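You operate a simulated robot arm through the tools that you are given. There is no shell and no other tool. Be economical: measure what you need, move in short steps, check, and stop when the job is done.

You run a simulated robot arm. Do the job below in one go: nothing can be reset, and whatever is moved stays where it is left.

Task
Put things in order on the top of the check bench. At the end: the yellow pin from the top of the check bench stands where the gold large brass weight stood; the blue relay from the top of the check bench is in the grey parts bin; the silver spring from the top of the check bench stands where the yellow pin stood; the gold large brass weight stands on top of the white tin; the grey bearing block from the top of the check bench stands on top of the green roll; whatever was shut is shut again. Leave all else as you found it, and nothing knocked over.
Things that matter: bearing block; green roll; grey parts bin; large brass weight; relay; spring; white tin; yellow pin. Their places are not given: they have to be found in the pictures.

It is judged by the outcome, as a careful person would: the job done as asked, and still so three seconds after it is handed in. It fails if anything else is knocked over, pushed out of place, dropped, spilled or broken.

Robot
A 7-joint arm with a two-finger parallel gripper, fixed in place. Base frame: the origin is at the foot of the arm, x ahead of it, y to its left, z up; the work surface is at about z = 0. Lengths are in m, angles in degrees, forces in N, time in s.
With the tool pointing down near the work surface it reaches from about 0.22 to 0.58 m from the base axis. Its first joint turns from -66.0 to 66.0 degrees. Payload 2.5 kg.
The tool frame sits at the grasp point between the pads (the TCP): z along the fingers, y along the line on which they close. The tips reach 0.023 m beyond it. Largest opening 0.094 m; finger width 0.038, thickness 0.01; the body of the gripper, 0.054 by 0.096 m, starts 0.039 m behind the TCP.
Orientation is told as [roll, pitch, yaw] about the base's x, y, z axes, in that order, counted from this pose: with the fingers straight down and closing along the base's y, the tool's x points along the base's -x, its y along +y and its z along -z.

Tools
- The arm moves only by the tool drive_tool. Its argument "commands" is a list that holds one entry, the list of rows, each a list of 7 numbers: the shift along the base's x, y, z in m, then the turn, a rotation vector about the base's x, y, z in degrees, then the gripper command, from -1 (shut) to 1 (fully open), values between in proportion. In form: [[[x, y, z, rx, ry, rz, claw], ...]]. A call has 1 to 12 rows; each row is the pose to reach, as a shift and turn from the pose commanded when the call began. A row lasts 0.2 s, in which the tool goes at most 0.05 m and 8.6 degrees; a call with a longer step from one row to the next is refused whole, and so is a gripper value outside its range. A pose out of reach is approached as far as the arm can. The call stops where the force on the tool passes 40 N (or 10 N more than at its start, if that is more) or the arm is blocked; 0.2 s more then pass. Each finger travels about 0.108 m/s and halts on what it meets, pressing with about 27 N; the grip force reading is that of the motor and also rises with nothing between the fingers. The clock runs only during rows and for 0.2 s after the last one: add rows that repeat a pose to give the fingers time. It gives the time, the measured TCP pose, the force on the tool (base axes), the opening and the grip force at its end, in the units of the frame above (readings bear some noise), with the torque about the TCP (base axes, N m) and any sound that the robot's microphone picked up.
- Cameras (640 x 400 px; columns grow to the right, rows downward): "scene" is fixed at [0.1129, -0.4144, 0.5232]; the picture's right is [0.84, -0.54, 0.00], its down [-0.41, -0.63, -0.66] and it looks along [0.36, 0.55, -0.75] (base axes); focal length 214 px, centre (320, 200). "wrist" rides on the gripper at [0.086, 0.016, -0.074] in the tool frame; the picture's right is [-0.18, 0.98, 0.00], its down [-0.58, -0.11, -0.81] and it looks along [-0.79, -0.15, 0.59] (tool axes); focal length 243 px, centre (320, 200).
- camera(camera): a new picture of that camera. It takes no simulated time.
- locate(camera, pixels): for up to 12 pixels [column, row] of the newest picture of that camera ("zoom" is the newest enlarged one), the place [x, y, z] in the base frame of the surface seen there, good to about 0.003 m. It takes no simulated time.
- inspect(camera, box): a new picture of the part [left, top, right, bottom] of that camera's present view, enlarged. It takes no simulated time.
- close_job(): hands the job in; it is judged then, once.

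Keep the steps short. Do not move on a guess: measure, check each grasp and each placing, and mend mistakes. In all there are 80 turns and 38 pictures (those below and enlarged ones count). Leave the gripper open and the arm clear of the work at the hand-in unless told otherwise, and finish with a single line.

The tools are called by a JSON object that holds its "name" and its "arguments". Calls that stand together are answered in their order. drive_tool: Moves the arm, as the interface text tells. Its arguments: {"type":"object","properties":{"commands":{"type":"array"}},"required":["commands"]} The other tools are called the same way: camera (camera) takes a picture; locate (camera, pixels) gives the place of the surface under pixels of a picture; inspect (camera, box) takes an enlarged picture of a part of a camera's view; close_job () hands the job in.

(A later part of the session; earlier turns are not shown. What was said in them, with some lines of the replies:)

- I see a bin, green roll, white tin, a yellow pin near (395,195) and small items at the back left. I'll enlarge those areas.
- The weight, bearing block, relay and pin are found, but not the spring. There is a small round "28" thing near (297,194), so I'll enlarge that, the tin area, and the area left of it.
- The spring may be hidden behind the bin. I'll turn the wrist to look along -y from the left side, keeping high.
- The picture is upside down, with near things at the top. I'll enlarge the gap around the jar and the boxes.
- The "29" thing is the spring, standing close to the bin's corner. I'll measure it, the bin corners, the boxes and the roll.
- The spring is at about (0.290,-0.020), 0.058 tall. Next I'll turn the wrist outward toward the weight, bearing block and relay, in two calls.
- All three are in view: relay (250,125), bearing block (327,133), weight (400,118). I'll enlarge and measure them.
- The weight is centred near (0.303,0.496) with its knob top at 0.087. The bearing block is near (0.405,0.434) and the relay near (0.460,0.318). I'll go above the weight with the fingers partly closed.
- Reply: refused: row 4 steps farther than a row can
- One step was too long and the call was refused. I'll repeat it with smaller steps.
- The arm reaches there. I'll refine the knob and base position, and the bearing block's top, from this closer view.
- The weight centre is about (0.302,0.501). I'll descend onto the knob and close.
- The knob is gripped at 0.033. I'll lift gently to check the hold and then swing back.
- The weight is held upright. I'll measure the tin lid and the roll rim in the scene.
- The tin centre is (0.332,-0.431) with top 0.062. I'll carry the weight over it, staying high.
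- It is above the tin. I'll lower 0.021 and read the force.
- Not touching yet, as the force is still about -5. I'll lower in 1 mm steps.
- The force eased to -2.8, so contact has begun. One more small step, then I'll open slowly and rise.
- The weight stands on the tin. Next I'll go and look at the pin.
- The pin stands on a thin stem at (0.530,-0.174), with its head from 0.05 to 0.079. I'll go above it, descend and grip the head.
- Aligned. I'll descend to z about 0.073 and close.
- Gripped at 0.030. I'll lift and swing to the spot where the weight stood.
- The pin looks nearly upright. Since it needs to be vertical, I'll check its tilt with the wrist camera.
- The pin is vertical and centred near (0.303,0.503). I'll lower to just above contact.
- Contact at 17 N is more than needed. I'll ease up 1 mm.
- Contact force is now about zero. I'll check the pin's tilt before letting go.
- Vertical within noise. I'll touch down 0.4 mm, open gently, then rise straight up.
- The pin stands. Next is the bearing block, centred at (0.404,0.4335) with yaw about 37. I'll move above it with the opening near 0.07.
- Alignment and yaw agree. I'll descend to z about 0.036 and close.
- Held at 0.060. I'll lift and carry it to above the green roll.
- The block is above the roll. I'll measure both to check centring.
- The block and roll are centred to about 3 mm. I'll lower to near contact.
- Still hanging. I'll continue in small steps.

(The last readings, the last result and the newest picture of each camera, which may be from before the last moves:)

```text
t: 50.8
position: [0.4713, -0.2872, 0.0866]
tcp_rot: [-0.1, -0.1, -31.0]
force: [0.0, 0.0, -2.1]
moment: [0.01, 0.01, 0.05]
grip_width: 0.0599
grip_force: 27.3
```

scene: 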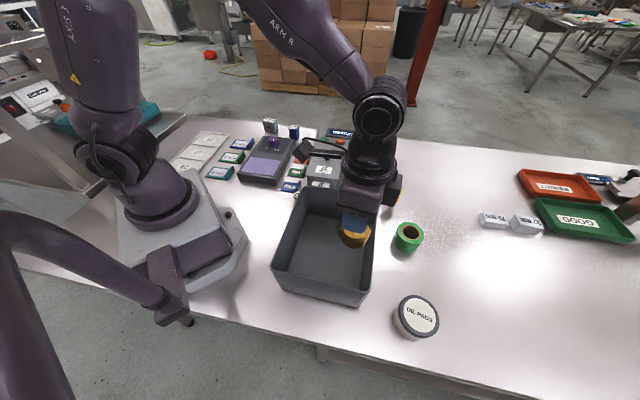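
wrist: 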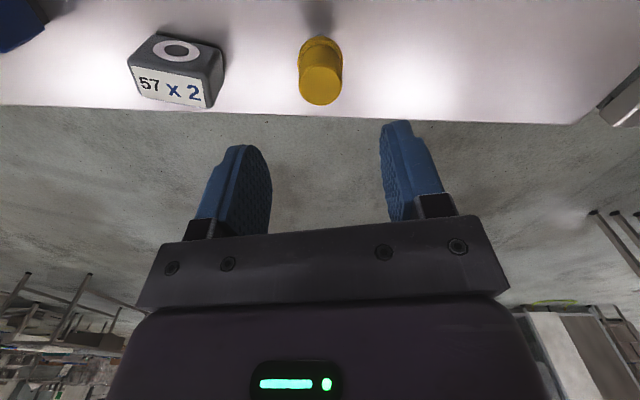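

{"name": "drive_tool", "arguments": {"commands": [[[0, 0, -0.0006, 0, 0, 0, -1], [0, 0, -0.0006, 0, 0, 0, -1]]]}}

{"name": "drive_tool", "arguments": {"commands": [[[0, 0, -0.0006, 0, 0, 0, -1], [0, 0, -0.0006, 0, 0, 0, -1]]]}}

```text
t: 51.4
position: [0.4717, -0.2871, 0.0866]
tcp_rot: [0.0, -0.1, -31.0]
force: [-2.4, 0.9, 5.1]
moment: [0.09, 0.16, 0.01]
grip_width: 0.0597
grip_force: 27.1
```

```text
t: 52.0
position: [0.4706, -0.2873, 0.0866]
tcp_rot: [0.0, -0.2, -31.0]
force: [-3.7, 2.5, 14.3]
moment: [0.11, 0.22, -0.03]
grip_width: 0.0599
grip_force: 26.9
```

Contact. I'll ease up slightly, then open and rise.

{"name": "drive_tool", "arguments": {"commands": [[[0, 0, 0.0008, 0, 0, 0, -1], [0, 0, 0.0008, 0, 0, 0, 0.28], [0, 0, 0.0008, 0, 0, 0, 0.4], [0, 0, 0.0008, 0, 0, 0, 0.55], [0, 0, 0.0008, 0, 0, 0, 0.55], [0, 0, 0.02, 0, 0, 0, 0.55], [0, 0, 0.05, 0, 0, 0, 0.55], [0, 0, 0.09, 0, 0, 0, 0.55], [0, 0, 0.13, 0, 0, 0, 0.55]]]}}

{"name": "inspect", "arguments": {"camera": "wrist", "box": [220, 0, 420, 140]}}

```text
t: 54.0
position: [0.4709, -0.2882, 0.2147]
tcp_rot: [0.0, 0.0, -31.0]
force: [0.4, -0.7, -0.3]
moment: [0.0, 0.05, 0.0]
grip_width: 0.0726
grip_force: 0.0
```

```text
2.86 times, centred on (320, 70) of wrist
```

zoom: 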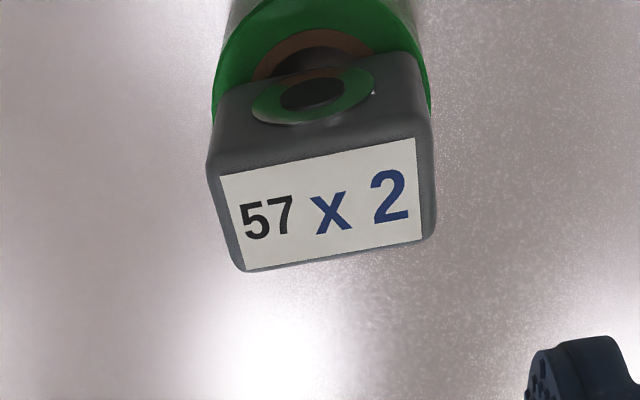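

The block stands on the roll. Next is the spring at (0.290,-0.020). I'll approach high with yaw -90, so the body stays clear of the bin corner, and look.

{"name": "drive_tool", "arguments": {"commands": [[[-0.0228, 0.0334, 0.01, 0, 0, -7.4, 0.5], [-0.0455, 0.0668, 0.02, 0, 0, -14.8, 0.3], [-0.0683, 0.1, 0.02, 0, 0, -22.2, 0.2], [-0.091, 0.1335, 0.02, 0, 0, -29.6, 0.1], [-0.1138, 0.1669, 0.02, 0, 0, -37, 0.1], [-0.1365, 0.2, 0.02, 0, 0, -44.4, 0.1], [-0.1593, 0.2336, 0.01, 0, 0, -51.8, 0.1], [-0.182, 0.267, -0.01, 0, 0, -59, 0.1], [-0.182, 0.267, -0.035, 0, 0, -59, 0.1], [-0.182, 0.267, -0.035, 0, 0, -59, 0.1], [-0.182, 0.267, -0.035, 0, 0, -59, 0.1]]]}}

{"name": "camera", "arguments": {"camera": "wrist"}}

```text
t: 56.4
position: [0.2891, -0.0213, 0.1802]
tcp_rot: [0.0, 0.0, -90.0]
force: [0.1, -1.2, -0.3]
moment: [0.02, 0.0, -0.05]
grip_width: 0.0518
grip_force: 0.0
```

```text
7 pictures are left
```

wrist: 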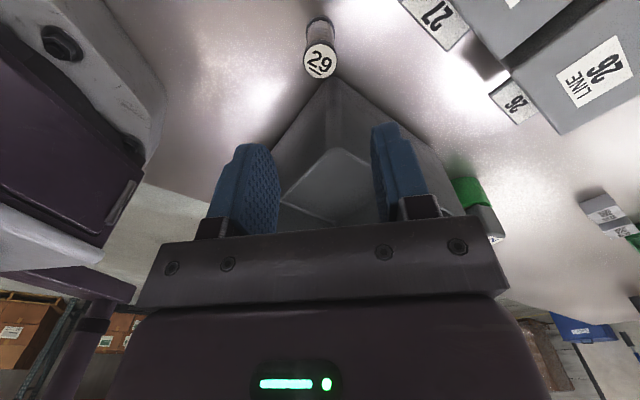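

{"name": "locate", "arguments": {"camera": "wrist", "pixels": [[320, 61], [307, 62], [333, 62], [320, 48], [320, 75], [319, 19], [325, 80], [326, 95], [326, 145], [305, 25], [334, 25]]}}

```text
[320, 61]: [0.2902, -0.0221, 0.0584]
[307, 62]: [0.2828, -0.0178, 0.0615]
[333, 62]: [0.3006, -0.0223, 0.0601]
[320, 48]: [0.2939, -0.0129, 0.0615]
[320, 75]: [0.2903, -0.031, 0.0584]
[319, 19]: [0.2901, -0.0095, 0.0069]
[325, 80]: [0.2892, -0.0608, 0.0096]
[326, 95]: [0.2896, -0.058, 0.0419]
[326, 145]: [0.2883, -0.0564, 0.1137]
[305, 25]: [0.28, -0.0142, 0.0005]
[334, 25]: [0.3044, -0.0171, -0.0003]
```

The spring is at (0.2905,-0.022) and the bin corner at y about -0.057. I'll shift 2 mm away from the bin, which leaves the body about 1 cm of gap. Then I'll descend to z 0.048 and close.

{"name": "drive_tool", "arguments": {"commands": [[[0.0005, 0.002, -0.03, 0, 0, 0, 0.1], [0.0005, 0.002, -0.065, 0, 0, 0, 0.1], [0.0005, 0.002, -0.1, 0, 0, 0, 0.1], [0.0005, 0.002, -0.12, 0, 0, 0, 0.1], [0.0005, 0.002, -0.131, 0, 0, 0, 0.1], [0.0005, 0.002, -0.131, 0, 0, 0, 0.1], [0.0005, 0.002, -0.131, 0, 0, 0, -0.3], [0.0005, 0.002, -0.131, 0, 0, 0, -0.6], [0.0005, 0.002, -0.131, 0, 0, 0, -1], [0.0005, 0.002, -0.131, 0, 0, 0, -1]]]}}

```text
t: 57.4
position: [0.2904, -0.0164, 0.0741]
tcp_rot: [0.2, 0.2, -90.2]
force: [-8.2, 1.8, 27.5]
moment: [-1.31, -0.31, -0.41]
grip_width: 0.0517
grip_force: 0.1
stopped in row 4: the force on the tool passed its limit at 136 N (the readings are from after the stop); the commanded pose is now the measured one
```

The gripper body touched the bin's corner rim at z 0.113. I'll rise straight up and check that nothing shifted.

{"name": "drive_tool", "arguments": {"commands": [[[0, 0, 0.02, 0, 0, 0, 0.1], [0, 0, 0.06, 0, 0, 0, 0.1], [0, 0, 0.1, 0, 0, 0, 0.1], [0, 0, 0.106, 0, 0, 0, 0.1], [0, 0, 0.106, 0, 0, 0, 0.1]]]}}

{"name": "camera", "arguments": {"camera": "wrist"}}

{"name": "locate", "arguments": {"camera": "wrist", "pixels": [[320, 61], [307, 62], [333, 62], [320, 48], [320, 75], [319, 19], [326, 95], [326, 145]]}}

```text
t: 58.6
position: [0.2922, -0.0165, 0.1793]
tcp_rot: [0.2, 0.2, -90.0]
force: [0.4, -0.2, 0.3]
moment: [-0.01, 0.0, 0.02]
grip_width: 0.0516
grip_force: 0.0
```

```text
6 pictures are left
```

wrist: 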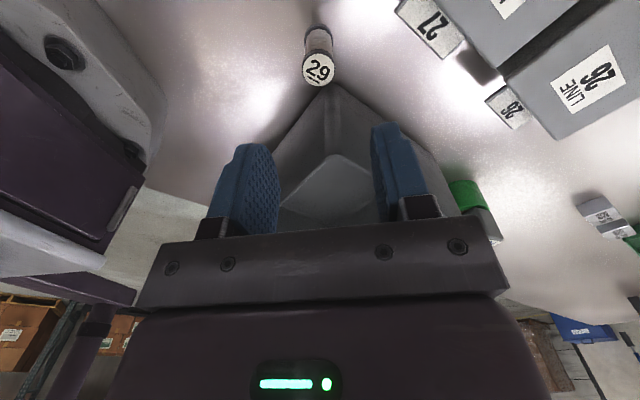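

```text
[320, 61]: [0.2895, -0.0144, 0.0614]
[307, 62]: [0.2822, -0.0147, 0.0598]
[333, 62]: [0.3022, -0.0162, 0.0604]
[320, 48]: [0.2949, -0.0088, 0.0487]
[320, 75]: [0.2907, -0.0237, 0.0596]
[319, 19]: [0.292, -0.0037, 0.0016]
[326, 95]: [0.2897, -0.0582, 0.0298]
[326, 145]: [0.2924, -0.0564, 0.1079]
```

Nothing moved: the bin corner is still at y -0.058 and the spring is unchanged. I'll tilt the tool 25° about x so the body leans away from the bin, and descend in small steps.

{"name": "drive_tool", "arguments": {"commands": [[[0, -0.002, 0, -8, 0, 0, 0.1], [0, -0.002, 0, -16, 0, 0, 0.1], [0, -0.002, 0, -25, 0, 0, 0.1], [0, -0.002, -0.03, -25, 0, 0, 0.1]]]}}

{"name": "drive_tool", "arguments": {"commands": [[[0, -0.002, 0, -8, 0, 0, 0.1], [0, -0.002, 0, -16, 0, 0, 0.1], [0, -0.002, 0, -24.5, 0, 0, 0.1], [0, -0.002, -0.03, -25, 0, 0, 0.1], [0, -0.002, -0.05, -25, 0, 0, 0.1], [0, -0.002, -0.05, -25, 0, 0, 0.1]]]}}

```text
refused: row 3 steps farther than a row can; nothing moved
```

```text
t: 60.0
position: [0.2905, -0.0184, 0.1292]
tcp_rot: [0.3, -25.0, -90.1]
force: [0.0, -0.9, 0.5]
moment: [-0.01, 0.01, 0.05]
grip_width: 0.0516
grip_force: 0.0
```

Tilted as meant. I'll descend slowly.

{"name": "drive_tool", "arguments": {"commands": [[[0, 0, -0.02, 0, 0, 0, 0.1], [0, 0, -0.035, 0, 0, 0, 0.1], [0, 0, -0.045, 0, 0, 0, 0.1], [0, 0, -0.055, 0, 0, 0, 0.1], [0, 0, -0.065, 0, 0, 0, 0.1], [0, 0, -0.073, 0, 0, 0, 0.1], [0, 0, -0.08, 0, 0, 0, 0.1], [0, 0, -0.08, 0, 0, 0, 0.1]]]}}

```text
t: 61.8
position: [0.2911, -0.0178, 0.0492]
tcp_rot: [0.3, -24.8, -90.1]
force: [-0.1, -0.2, 0.0]
moment: [-0.03, 0.01, 0.0]
grip_width: 0.0516
grip_force: 0.1
```

No contact. I'll close on the spring and then check it.

{"name": "drive_tool", "arguments": {"commands": [[[0, 0, 0, 0, 0, 0, -0.2], [0, 0, 0, 0, 0, 0, -0.4], [0, 0, 0, 0, 0, 0, -0.6], [0, 0, 0, 0, 0, 0, -1], [0, 0, 0, 0, 0, 0, -1]]]}}

{"name": "inspect", "arguments": {"camera": "wrist", "box": [180, 0, 460, 210]}}

```text
t: 63.0
position: [0.2905, -0.0182, 0.0493]
tcp_rot: [0.3, -24.9, -90.1]
force: [0.2, 0.4, -0.6]
moment: [0.03, 0.01, 0.0]
grip_width: 0.0255
grip_force: 26.5
```

```text
1.90 times, centred on (320, 105) of wrist
```

zoom: 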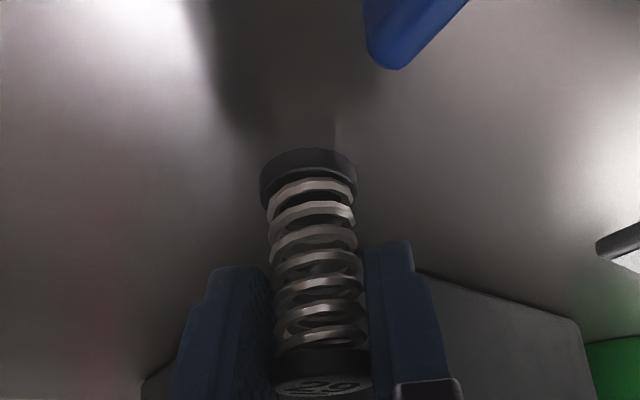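

The spring is held at 0.0255. At the pin's spot a tilted tool would be tight between the bin and box 26, so I'll move the spring to free bench nearby and regrasp it upright. First I'll check where the bench is free.

{"name": "locate", "arguments": {"camera": "scene", "pixels": [[262, 196], [275, 200], [270, 205], [250, 200], [240, 195], [281, 191], [301, 182], [245, 238], [228, 208], [262, 186], [290, 193], [255, 215]]}}

{"name": "drive_tool", "arguments": {"commands": [[[0, 0, 0.005, 0, 0, 0, -1], [0, 0, 0.02, 0, 0, 0, -1], [0, 0, 0.05, 0, 0, 0, -1], [0, 0, 0.08, 0, 0, 0, -1], [0, 0, 0.08, 0, 0, 0, -1]]]}}

```text
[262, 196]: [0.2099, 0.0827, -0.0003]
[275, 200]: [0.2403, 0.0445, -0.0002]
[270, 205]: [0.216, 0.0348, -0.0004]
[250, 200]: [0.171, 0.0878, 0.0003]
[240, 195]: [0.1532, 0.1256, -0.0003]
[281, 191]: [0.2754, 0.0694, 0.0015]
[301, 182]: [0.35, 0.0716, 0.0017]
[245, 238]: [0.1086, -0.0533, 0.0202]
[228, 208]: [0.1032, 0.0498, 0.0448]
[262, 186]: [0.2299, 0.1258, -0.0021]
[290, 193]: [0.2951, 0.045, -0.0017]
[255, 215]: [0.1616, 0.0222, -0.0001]
```

```text
t: 64.2
position: [0.2911, -0.017, 0.1297]
tcp_rot: [0.3, -24.8, -90.1]
force: [-0.7, -0.6, -1.4]
moment: [0.0, 0.0, 0.02]
grip_width: 0.0257
grip_force: 26.8
```

The bench is free near (0.255,0.02). I'll move there with the same tilt and lower slowly.

{"name": "drive_tool", "arguments": {"commands": [[[-0.017, 0.02, 0, 0, 0, 0, -1], [-0.035, 0.04, 0, 0, 0, 0, -1], [-0.035, 0.04, -0.03, 0, 0, 0, -1], [-0.035, 0.04, -0.055, 0, 0, 0, -1], [-0.035, 0.04, -0.07, 0, 0, 0, -1], [-0.035, 0.04, -0.077, 0, 0, 0, -1], [-0.035, 0.04, -0.0785, 0, 0, 0, -1], [-0.035, 0.04, -0.0785, 0, 0, 0, -1]]]}}

{"name": "drive_tool", "arguments": {"commands": [[[0, 0, -0.001, 0, 0, 0, -1], [0, 0, -0.001, 0, 0, 0, -1]]]}}

```text
t: 66.0
position: [0.2552, 0.0228, 0.0502]
tcp_rot: [0.3, -24.9, -90.1]
force: [-0.3, 0.8, -0.4]
moment: [0.01, 0.02, 0.02]
grip_width: 0.0255
grip_force: 27.1
```

```text
t: 66.6
position: [0.2564, 0.0246, 0.0488]
tcp_rot: [0.2, -24.7, -90.0]
force: [0.0, 0.8, -1.5]
moment: [0.0, 0.0, -0.03]
grip_width: 0.0256
grip_force: 26.9
```

{"name": "drive_tool", "arguments": {"commands": [[[0, 0, -0.0005, 0, 0, 0, -1], [0, 0, -0.001, 0, 0, 0, -1], [0, 0, -0.001, 0, 0, 0, -1]]]}}

```text
t: 67.4
position: [0.2562, 0.0225, 0.0488]
tcp_rot: [0.4, -24.8, -90.2]
force: [-1.3, 1.7, 6.9]
moment: [0.05, 0.15, 0.0]
grip_width: 0.0257
grip_force: 27.0
```

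Contact at 7 N. I'll ease 0.6 mm, open, rise, and set the tool upright again.

{"name": "drive_tool", "arguments": {"commands": [[[0, 0, 0.0006, 0, 0, 0, -1], [0, 0, 0.0006, 0, 0, 0, -0.44], [0, 0, 0.0006, 0, 0, 0, -0.3], [0, 0, 0.0006, 0, 0, 0, 0], [0, 0, 0.0006, 0, 0, 0, 0.2], [0, 0, 0.0006, 0, 0, 0, 0.2], [0, 0, 0.03, 0, 0, 0, 0.2], [0, 0, 0.07, 0, 0, 0, 0.2], [0, 0, 0.11, 0, 0, 0, 0.2], [0, 0, 0.11, 8.4, 0, 0, 0.2], [0, 0, 0.11, 16.8, 0, 0, 0.2], [0, 0, 0.11, 25, 0, 0, 0.2]]]}}

{"name": "drive_tool", "arguments": {"commands": [[[0, 0, 0, 0, 0, 8.2, 0.2], [0, 0, 0, 0, 0, 16.4, 0.2], [0, 0, 0, 0, 0, 24.6, 0.2], [0, 0, 0, 0, 0, 32.8, 0.2], [0, 0, 0, 0, 0, 41, 0.2], [0, 0, 0, 0, 0, 49.2, 0.2], [0, 0, 0, 0, 0, 57.4, 0.2], [0, 0, 0, 0, 0, 65.6, 0.2], [0, 0, 0, 0, 0, 73.8, 0.2], [0, 0, 0, 0, 0, 82, 0.2], [0, 0, 0, 0, 0, 90, 0.2], [0, 0, 0, 0, 0, 90, 0.2]]]}}

{"name": "inspect", "arguments": {"camera": "wrist", "box": [220, 0, 420, 140]}}

```text
t: 70.0
position: [0.2568, 0.0222, 0.1585]
tcp_rot: [0.3, 0.3, -90.2]
force: [-0.2, -0.4, 0.7]
moment: [-0.03, 0.02, 0.03]
grip_width: 0.0563
grip_force: 0.0
```

```text
t: 72.6
position: [0.2555, 0.0216, 0.1587]
tcp_rot: [0.2, 0.2, 0.0]
force: [0.0, 0.1, 0.2]
moment: [0.02, 0.0, 0.01]
grip_width: 0.0564
grip_force: 0.1
```

```text
2.86 times, centred on (320, 70) of wrist
```

zoom: 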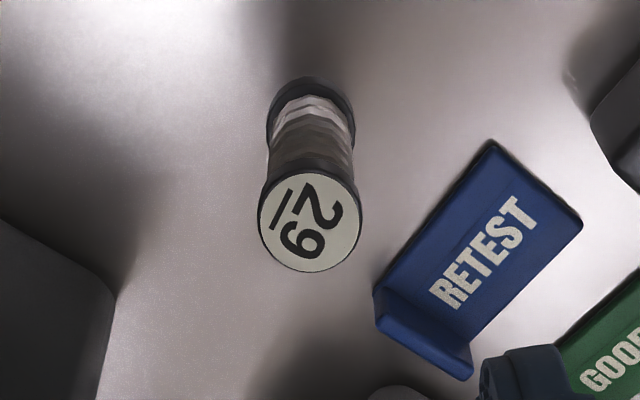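

{"name": "locate", "arguments": {"camera": "zoom", "pixels": [[310, 222], [264, 215], [357, 215], [310, 180], [310, 265], [310, 82], [378, 312], [380, 290], [468, 375], [490, 145], [395, 270], [110, 290]]}}

```text
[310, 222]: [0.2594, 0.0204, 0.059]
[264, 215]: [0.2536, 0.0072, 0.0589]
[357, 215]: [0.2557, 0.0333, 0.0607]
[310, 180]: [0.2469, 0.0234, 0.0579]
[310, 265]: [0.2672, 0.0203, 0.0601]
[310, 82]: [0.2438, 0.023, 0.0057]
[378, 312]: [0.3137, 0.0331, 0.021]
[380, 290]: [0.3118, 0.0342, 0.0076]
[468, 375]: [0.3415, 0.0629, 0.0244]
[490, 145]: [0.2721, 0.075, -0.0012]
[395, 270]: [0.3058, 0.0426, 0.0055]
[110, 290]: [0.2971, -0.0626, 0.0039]
```

The spring stands at (0.2575,0.020). I'll correct by 2 mm, descend to z 0.042 and close.

{"name": "drive_tool", "arguments": {"commands": [[[0.002, -0.0015, -0.03, 0, 0, 0, 0.15], [0.002, -0.0015, -0.06, 0, 0, 0, 0.15], [0.002, -0.0015, -0.08, 0, 0, 0, 0.15], [0.002, -0.0015, -0.1, 0, 0, 0, 0.15], [0.002, -0.0015, -0.117, 0, 0, 0, 0.15], [0.002, -0.0015, -0.117, 0, 0, 0, 0.15], [0.002, -0.0015, -0.117, 0, 0, 0, -0.2], [0.002, -0.0015, -0.117, 0, 0, 0, -0.4], [0.002, -0.0015, -0.117, 0, 0, 0, -1], [0.002, -0.0015, -0.117, 0, 0, 0, -1]]]}}

```text
t: 74.8
position: [0.2583, 0.0217, 0.0413]
tcp_rot: [0.3, 0.2, -0.1]
force: [-0.3, -0.5, 0.6]
moment: [-0.01, 0.0, 0.01]
grip_width: 0.0259
grip_force: 27.0
```

Held. I'll lift and carry it to above the pin's old spot at (0.530,-0.175).

{"name": "drive_tool", "arguments": {"commands": [[[0, 0, 0.03, 0, 0, 0, -1], [0, 0, 0.08, 0, 0, 0, -1], [0, 0, 0.13, 0, 0, 0, -1], [0, 0, 0.17, 0, 0, 0, -1], [0.034, -0.0244, 0.17, 0, 0, -2, -1], [0.068, -0.0488, 0.17, 0, 0, -4, -1], [0.102, -0.073, 0.17, 0, 0, -6, -1], [0.136, -0.0975, 0.17, 0, 0, -9, -1], [0.17, -0.122, 0.17, 0, 0, -12, -1], [0.204, -0.146, 0.17, 0, 0, -14, -1], [0.238, -0.171, 0.17, 0, 0, -16, -1], [0.2726, -0.1951, 0.17, 0, 0, -18, -1]]]}}

{"name": "drive_tool", "arguments": {"commands": [[[0, 0, -0.03, 0, 0, 0, -1], [0, 0, -0.07, 0, 0, 0, -1], [0, 0, -0.11, 0, 0, 0, -1], [0, 0, -0.145, 0, 0, 0, -1], [0, 0, -0.16, 0, 0, 0, -1], [0, 0, -0.168, 0, 0, 0, -1], [0, 0, -0.168, 0, 0, 0, -1], [0, 0, -0.168, 0, 0, 0, -1]]]}}

```text
t: 77.4
position: [0.5283, -0.1743, 0.2126]
tcp_rot: [0.2, 0.3, -18.1]
force: [0.7, -0.1, 0.1]
moment: [0.02, -0.01, -0.02]
grip_width: 0.0259
grip_force: 27.1
```

```text
t: 79.2
position: [0.5304, -0.175, 0.0442]
tcp_rot: [0.3, -0.1, -18.1]
force: [3.2, -0.9, 10.8]
moment: [-0.13, -0.01, 0.02]
grip_width: 0.0259
grip_force: 26.7
```

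Contact at about 11 N. I'll ease 1 mm, open and rise.

{"name": "drive_tool", "arguments": {"commands": [[[0, 0, 0.001, 0, 0, 0, -1], [0, 0, 0.001, 0, 0, 0, -1]]]}}

```text
t: 79.8
position: [0.5311, -0.1752, 0.0438]
tcp_rot: [0.2, 0.2, -18.2]
force: [1.0, 0.4, 4.0]
moment: [0.02, -0.05, 0.03]
grip_width: 0.0258
grip_force: 26.8
```

{"name": "drive_tool", "arguments": {"commands": [[[0, 0, 0.0004, 0, 0, 0, -1], [0, 0, 0.0004, 0, 0, 0, -0.44], [0, 0, 0.0004, 0, 0, 0, -0.3], [0, 0, 0.0004, 0, 0, 0, 0], [0, 0, 0.0004, 0, 0, 0, 0.3], [0, 0, 0.0004, 0, 0, 0, 0.3], [0, 0, 0.03, 0, 0, 0, 0.3], [0, 0, 0.07, 0, 0, 0, 0.3], [0, 0, 0.11, 0, 0, 0, 0.3], [0, 0, 0.15, 0, 0, 0, 0.3]]]}}

{"name": "camera", "arguments": {"camera": "wrist"}}

```text
t: 82.0
position: [0.5309, -0.1757, 0.1957]
tcp_rot: [0.2, 0.2, -18.1]
force: [0.5, -0.1, -0.5]
moment: [0.0, 0.01, 0.02]
grip_width: 0.0612
grip_force: 0.1
```

```text
3 pictures are left
```

wrist: 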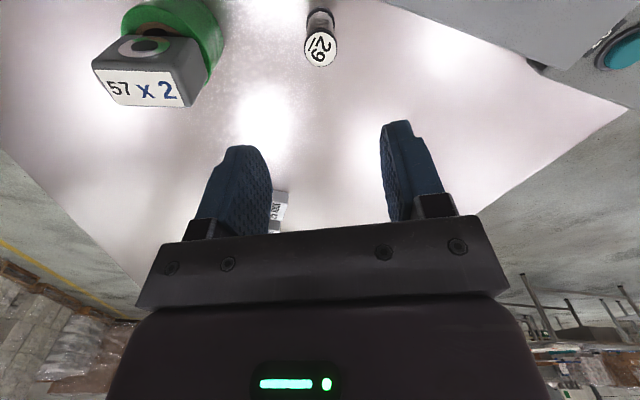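

The spring stands. The relay at (0.460,0.318), yaw about 35, is next, so I'll travel above it.

{"name": "drive_tool", "arguments": {"commands": [[[-0.02, 0.02, 0.02, 0, 0, 2, 0.3], [-0.04, 0.055, 0.03, 0, 0, 7, 0.3], [-0.055, 0.1, 0.03, 0, 0, 12, 0.3], [-0.065, 0.145, 0.03, 0, 0, 17, 0.3], [-0.075, 0.19, 0.03, 0, 0, 22, 0.3], [-0.08, 0.237, 0.03, 0, 0, 27, 0.3], [-0.08, 0.284, 0.03, 0, 0, 32, 0.3], [-0.08, 0.331, 0.03, 0, 0, 37, 0.3], [-0.078, 0.378, 0.02, 0, 0, 42, 0.3], [-0.076, 0.422, 0, 0, 0, 47, 0.3], [-0.072, 0.465, -0.02, 0, 0, 51, 0.3], [-0.07, 0.493, -0.05, 0, 0, 53, 0.3]]]}}

{"name": "camera", "arguments": {"camera": "wrist"}}

```text
t: 84.6
position: [0.4607, 0.3218, 0.1433]
tcp_rot: [0.2, 0.1, 35.0]
force: [-0.2, 0.0, 0.3]
moment: [0.02, -0.02, -0.05]
grip_width: 0.061
grip_force: 0.2
```

```text
2 pictures are left
```

wrist: 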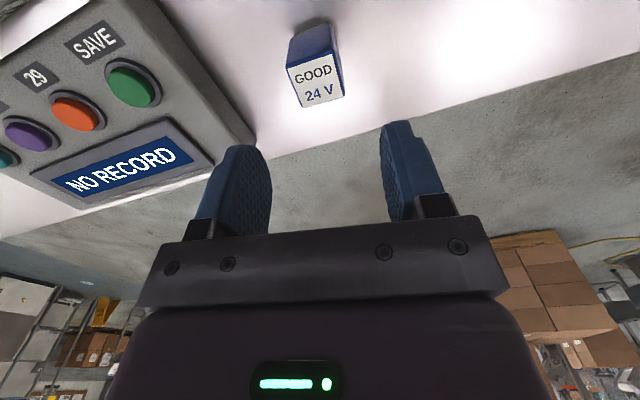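

{"name": "locate", "arguments": {"camera": "wrist", "pixels": [[288, 68], [335, 56], [343, 94], [303, 106], [316, 80], [291, 40], [331, 25], [255, 135], [250, 148], [316, 48]]}}

```text
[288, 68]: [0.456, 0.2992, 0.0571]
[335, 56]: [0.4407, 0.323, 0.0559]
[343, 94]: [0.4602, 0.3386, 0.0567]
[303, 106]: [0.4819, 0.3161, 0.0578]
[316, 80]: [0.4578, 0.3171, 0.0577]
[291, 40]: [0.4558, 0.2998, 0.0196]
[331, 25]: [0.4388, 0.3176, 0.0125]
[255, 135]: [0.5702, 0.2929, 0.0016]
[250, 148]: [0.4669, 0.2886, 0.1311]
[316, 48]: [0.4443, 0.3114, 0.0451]
```

The relay centre is (0.4597,0.319). I'll check the panel's edge for finger clearance.

{"name": "locate", "arguments": {"camera": "wrist", "pixels": [[200, 40], [215, 65], [225, 75], [235, 95], [248, 115], [245, 132], [220, 105], [200, 85]]}}

```text
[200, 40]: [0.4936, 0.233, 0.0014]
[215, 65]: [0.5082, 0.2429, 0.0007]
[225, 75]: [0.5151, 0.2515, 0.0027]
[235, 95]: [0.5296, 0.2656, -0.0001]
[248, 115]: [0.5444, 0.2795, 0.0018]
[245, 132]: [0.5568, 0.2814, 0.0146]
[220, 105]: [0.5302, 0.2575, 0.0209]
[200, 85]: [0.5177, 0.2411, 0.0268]
```

Clear. I'll descend to z about 0.046 and grip.

{"name": "drive_tool", "arguments": {"commands": [[[0, 0.001, -0.03, 0, 0, 0, 0.2], [0, 0.001, -0.06, 0, 0, 0, 0.2], [0, 0.001, -0.08, 0, 0, 0, 0.2], [0, 0.001, -0.098, 0, 0, 0, 0.2], [0, 0.001, -0.098, 0, 0, 0, 0.2], [0, 0.001, -0.098, 0, 0, 0, -0.2], [0, 0.001, -0.098, 0, 0, 0, -0.4], [0, 0.001, -0.098, 0, 0, 0, -1], [0, 0.001, -0.098, 0, 0, 0, -1]]]}}

```text
t: 86.6
position: [0.4617, 0.3183, 0.0493]
tcp_rot: [0.2, 0.1, 34.9]
force: [0.5, -0.6, -0.4]
moment: [-0.01, 0.02, 0.03]
grip_width: 0.0334
grip_force: 26.8
```

Gripped at 0.033. I'll lift and carry it to above the bin's middle.

{"name": "drive_tool", "arguments": {"commands": [[[0, 0, 0.04, 0, 0, 0, -1], [0, 0, 0.085, 0, 0, 0, -1], [0, 0, 0.13, 0, 0, 0, -1], [0, 0, 0.175, 0, 0, 0, -1], [-0.012, -0.046, 0.175, 0, 0, -4.4, -1], [-0.024, -0.092, 0.175, 0, 0, -8.8, -1], [-0.036, -0.138, 0.175, 0, 0, -13, -1], [-0.048, -0.184, 0.175, 0, 0, -17.5, -1], [-0.06, -0.23, 0.175, 0, 0, -22, -1], [-0.072, -0.276, 0.175, 0, 0, -26, -1], [-0.084, -0.322, 0.175, 0, 0, -31, -1], [-0.096, -0.368, 0.175, 0, 0, -35, -1]]]}}

{"name": "drive_tool", "arguments": {"commands": [[[-0.0185, -0.039, 0, 0, 0, 0, -1], [-0.037, -0.078, 0, 0, 0, 0, -1], [-0.0555, -0.117, 0, 0, 0, 0, -1], [-0.074, -0.156, 0, 0, 0, 0, -1], [-0.074, -0.156, 0, 0, 0, 0, -1], [-0.074, -0.156, 0, 0, 0, 0, -1]]]}}

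{"name": "camera", "arguments": {"camera": "scene"}}

```text
t: 89.2
position: [0.3634, -0.0492, 0.22]
tcp_rot: [0.3, 0.2, -0.1]
force: [-0.5, -0.2, -1.0]
moment: [0.02, -0.02, 0.01]
grip_width: 0.0333
grip_force: 27.1
```

```text
t: 90.6
position: [0.2905, -0.2054, 0.2196]
tcp_rot: [0.3, 0.2, -0.1]
force: [-0.7, -0.8, -1.1]
moment: [-0.03, 0.03, -0.03]
grip_width: 0.0333
grip_force: 26.9
```

```text
1 pictures are left
```

scene: 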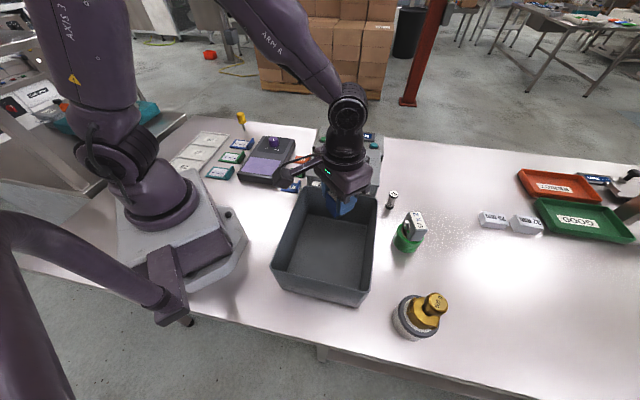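

Everything stands and the bin has not moved. I'll confirm the bin's rim and floor before lowering.

{"name": "locate", "arguments": {"camera": "scene", "pixels": [[376, 203], [368, 296], [272, 265], [303, 192], [330, 240], [310, 265], [350, 265], [300, 235], [365, 215], [357, 290]]}}

```text
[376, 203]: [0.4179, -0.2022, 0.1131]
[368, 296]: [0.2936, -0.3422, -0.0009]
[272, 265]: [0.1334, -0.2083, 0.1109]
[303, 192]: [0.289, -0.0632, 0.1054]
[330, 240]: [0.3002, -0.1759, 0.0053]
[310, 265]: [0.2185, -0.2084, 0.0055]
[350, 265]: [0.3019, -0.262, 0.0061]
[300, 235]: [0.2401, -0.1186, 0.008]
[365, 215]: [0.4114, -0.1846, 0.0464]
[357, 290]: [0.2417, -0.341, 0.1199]
```

The bin centre agrees. I'll lower inside it in steps.

{"name": "drive_tool", "arguments": {"commands": [[[0, 0, -0.04, 0, 0, 0, -1], [0, 0, -0.075, 0, 0, 0, -1], [0, 0, -0.1, 0, 0, 0, -1], [0, 0, -0.12, 0, 0, 0, -1], [0, 0, -0.138, 0, 0, 0, -1], [0, 0, -0.153, 0, 0, 0, -1], [0, 0, -0.163, 0, 0, 0, -1], [0, 0, -0.163, 0, 0, 0, -1], [0, 0, -0.163, 0, 0, 0, -1]]]}}

{"name": "drive_tool", "arguments": {"commands": [[[0, 0, -0.0015, 0, 0, 0, -1], [0, 0, -0.0015, 0, 0, 0, -1]]]}}

```text
t: 92.6
position: [0.2903, -0.2042, 0.0584]
tcp_rot: [0.2, 0.2, 0.0]
force: [0.0, 0.0, -0.8]
moment: [-0.03, 0.01, 0.0]
grip_width: 0.0334
grip_force: 26.5
```

```text
t: 93.2
position: [0.2905, -0.205, 0.0563]
tcp_rot: [0.2, 0.2, -0.1]
force: [0.5, 0.0, -0.6]
moment: [0.0, 0.0, 0.02]
grip_width: 0.0332
grip_force: 26.8
```

{"name": "drive_tool", "arguments": {"commands": [[[0, 0, -0.001, 0, 0, 0, -1], [0, 0, -0.0015, 0, 0, 0, -1], [0, 0, -0.0015, 0, 0, 0, -1]]]}}

{"name": "drive_tool", "arguments": {"commands": [[[0, 0, -0.001, 0, 0, 0, -1], [0, 0, -0.001, 0, 0, 0, -1]]]}}

```text
t: 94.0
position: [0.2906, -0.2038, 0.0549]
tcp_rot: [0.2, 0.2, -0.1]
force: [-0.1, 1.3, -1.0]
moment: [-0.03, 0.0, -0.02]
grip_width: 0.0336
grip_force: 26.9
```

```text
t: 94.6
position: [0.2896, -0.2059, 0.0542]
tcp_rot: [0.2, 0.2, -0.1]
force: [0.2, -0.2, -0.4]
moment: [0.02, -0.01, 0.03]
grip_width: 0.0333
grip_force: 26.9
```

{"name": "drive_tool", "arguments": {"commands": [[[0, 0, -0.001, 0, 0, 0, -1], [0, 0, -0.001, 0, 0, 0, -1]]]}}

{"name": "drive_tool", "arguments": {"commands": [[[0, 0, -0.001, 0, 0, 0, -1], [0, 0, -0.001, 0, 0, 0, -1]]]}}

```text
t: 95.2
position: [0.2907, -0.2039, 0.0542]
tcp_rot: [0.2, 0.2, 0.0]
force: [-2.2, 1.4, 10.6]
moment: [-0.11, 0.24, -0.05]
grip_width: 0.0334
grip_force: 27.0
```

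```text
t: 95.8
position: [0.2904, -0.2039, 0.0528]
tcp_rot: [0.2, 0.1, 0.0]
force: [-2.9, 2.5, 18.7]
moment: [-0.02, 0.08, 0.02]
grip_width: 0.0334
grip_force: 26.8
```

The relay is on the bin floor. I'll ease up, open, and rise clear.

{"name": "drive_tool", "arguments": {"commands": [[[0, 0, 0.0018, 0, 0, 0, -1], [0, 0, 0.0018, 0, 0, 0, -0.28], [0, 0, 0.0018, 0, 0, 0, -0.1], [0, 0, 0.0018, 0, 0, 0, 0.2], [0, 0, 0.0018, 0, 0, 0, 0.3], [0, 0, 0.0018, 0, 0, 0, 0.3], [0, 0, 0.03, 0, 0, 0, 0.3], [0, 0, 0.07, 0, 0, 0, 0.3], [0, 0, 0.11, 0, 0, 0, 0.3], [0, 0, 0.15, 0, 0, 0, 0.3], [0, 0, 0.19, 0, 0, 0, 0.6], [0, 0, 0.23, 0, 0, 0, 1]]]}}

{"name": "drive_tool", "arguments": {"commands": [[[0.02, 0.04, 0, 0, 0, 0, 1], [0.04, 0.08, 0, 0, 0, 0, 1], [0.06, 0.12, 0, 0, 0, 0, 1], [0.08, 0.16, 0, 0, 0, 0, 1], [0.08, 0.2, 0, 0, 0, 0, 1], [0.08, 0.24, 0, 0, 0, 0, 1], [0.08, 0.24, 0, 0, 0, 0, 1]]]}}

{"name": "camera", "arguments": {"camera": "scene"}}

```text
t: 98.4
position: [0.2904, -0.2033, 0.285]
tcp_rot: [0.3, 0.3, -0.1]
force: [-0.6, 0.0, -0.5]
moment: [-0.01, -0.01, 0.0]
grip_width: 0.094
grip_force: 0.1
```

```text
t: 100.0
position: [0.3732, 0.0376, 0.2825]
tcp_rot: [0.2, 0.2, 0.0]
force: [-0.3, -0.1, -0.2]
moment: [0.02, 0.02, 0.0]
grip_width: 0.0939
grip_force: 0.0
```

```text
0 pictures are left
```

scene: 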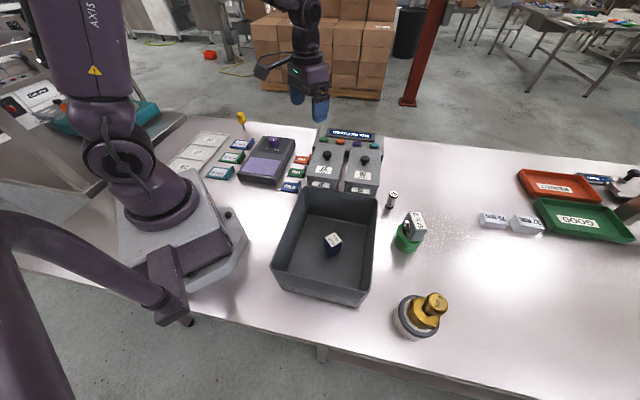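

The last picture shows the relay upright in the bin, the pin, spring, block and weight all standing in place, and both boxes still shut. The arm is clear with the gripper open, so I'm handing in.

{"name": "close_job", "arguments": {}}

```text
The job is handed in.
```

All five items are where you asked and standing, and the lidded boxes stayed shut; the gripper bumped the grey bin's rim once while reaching for the spring, but measurements showed neither the bin nor the spring had moved.
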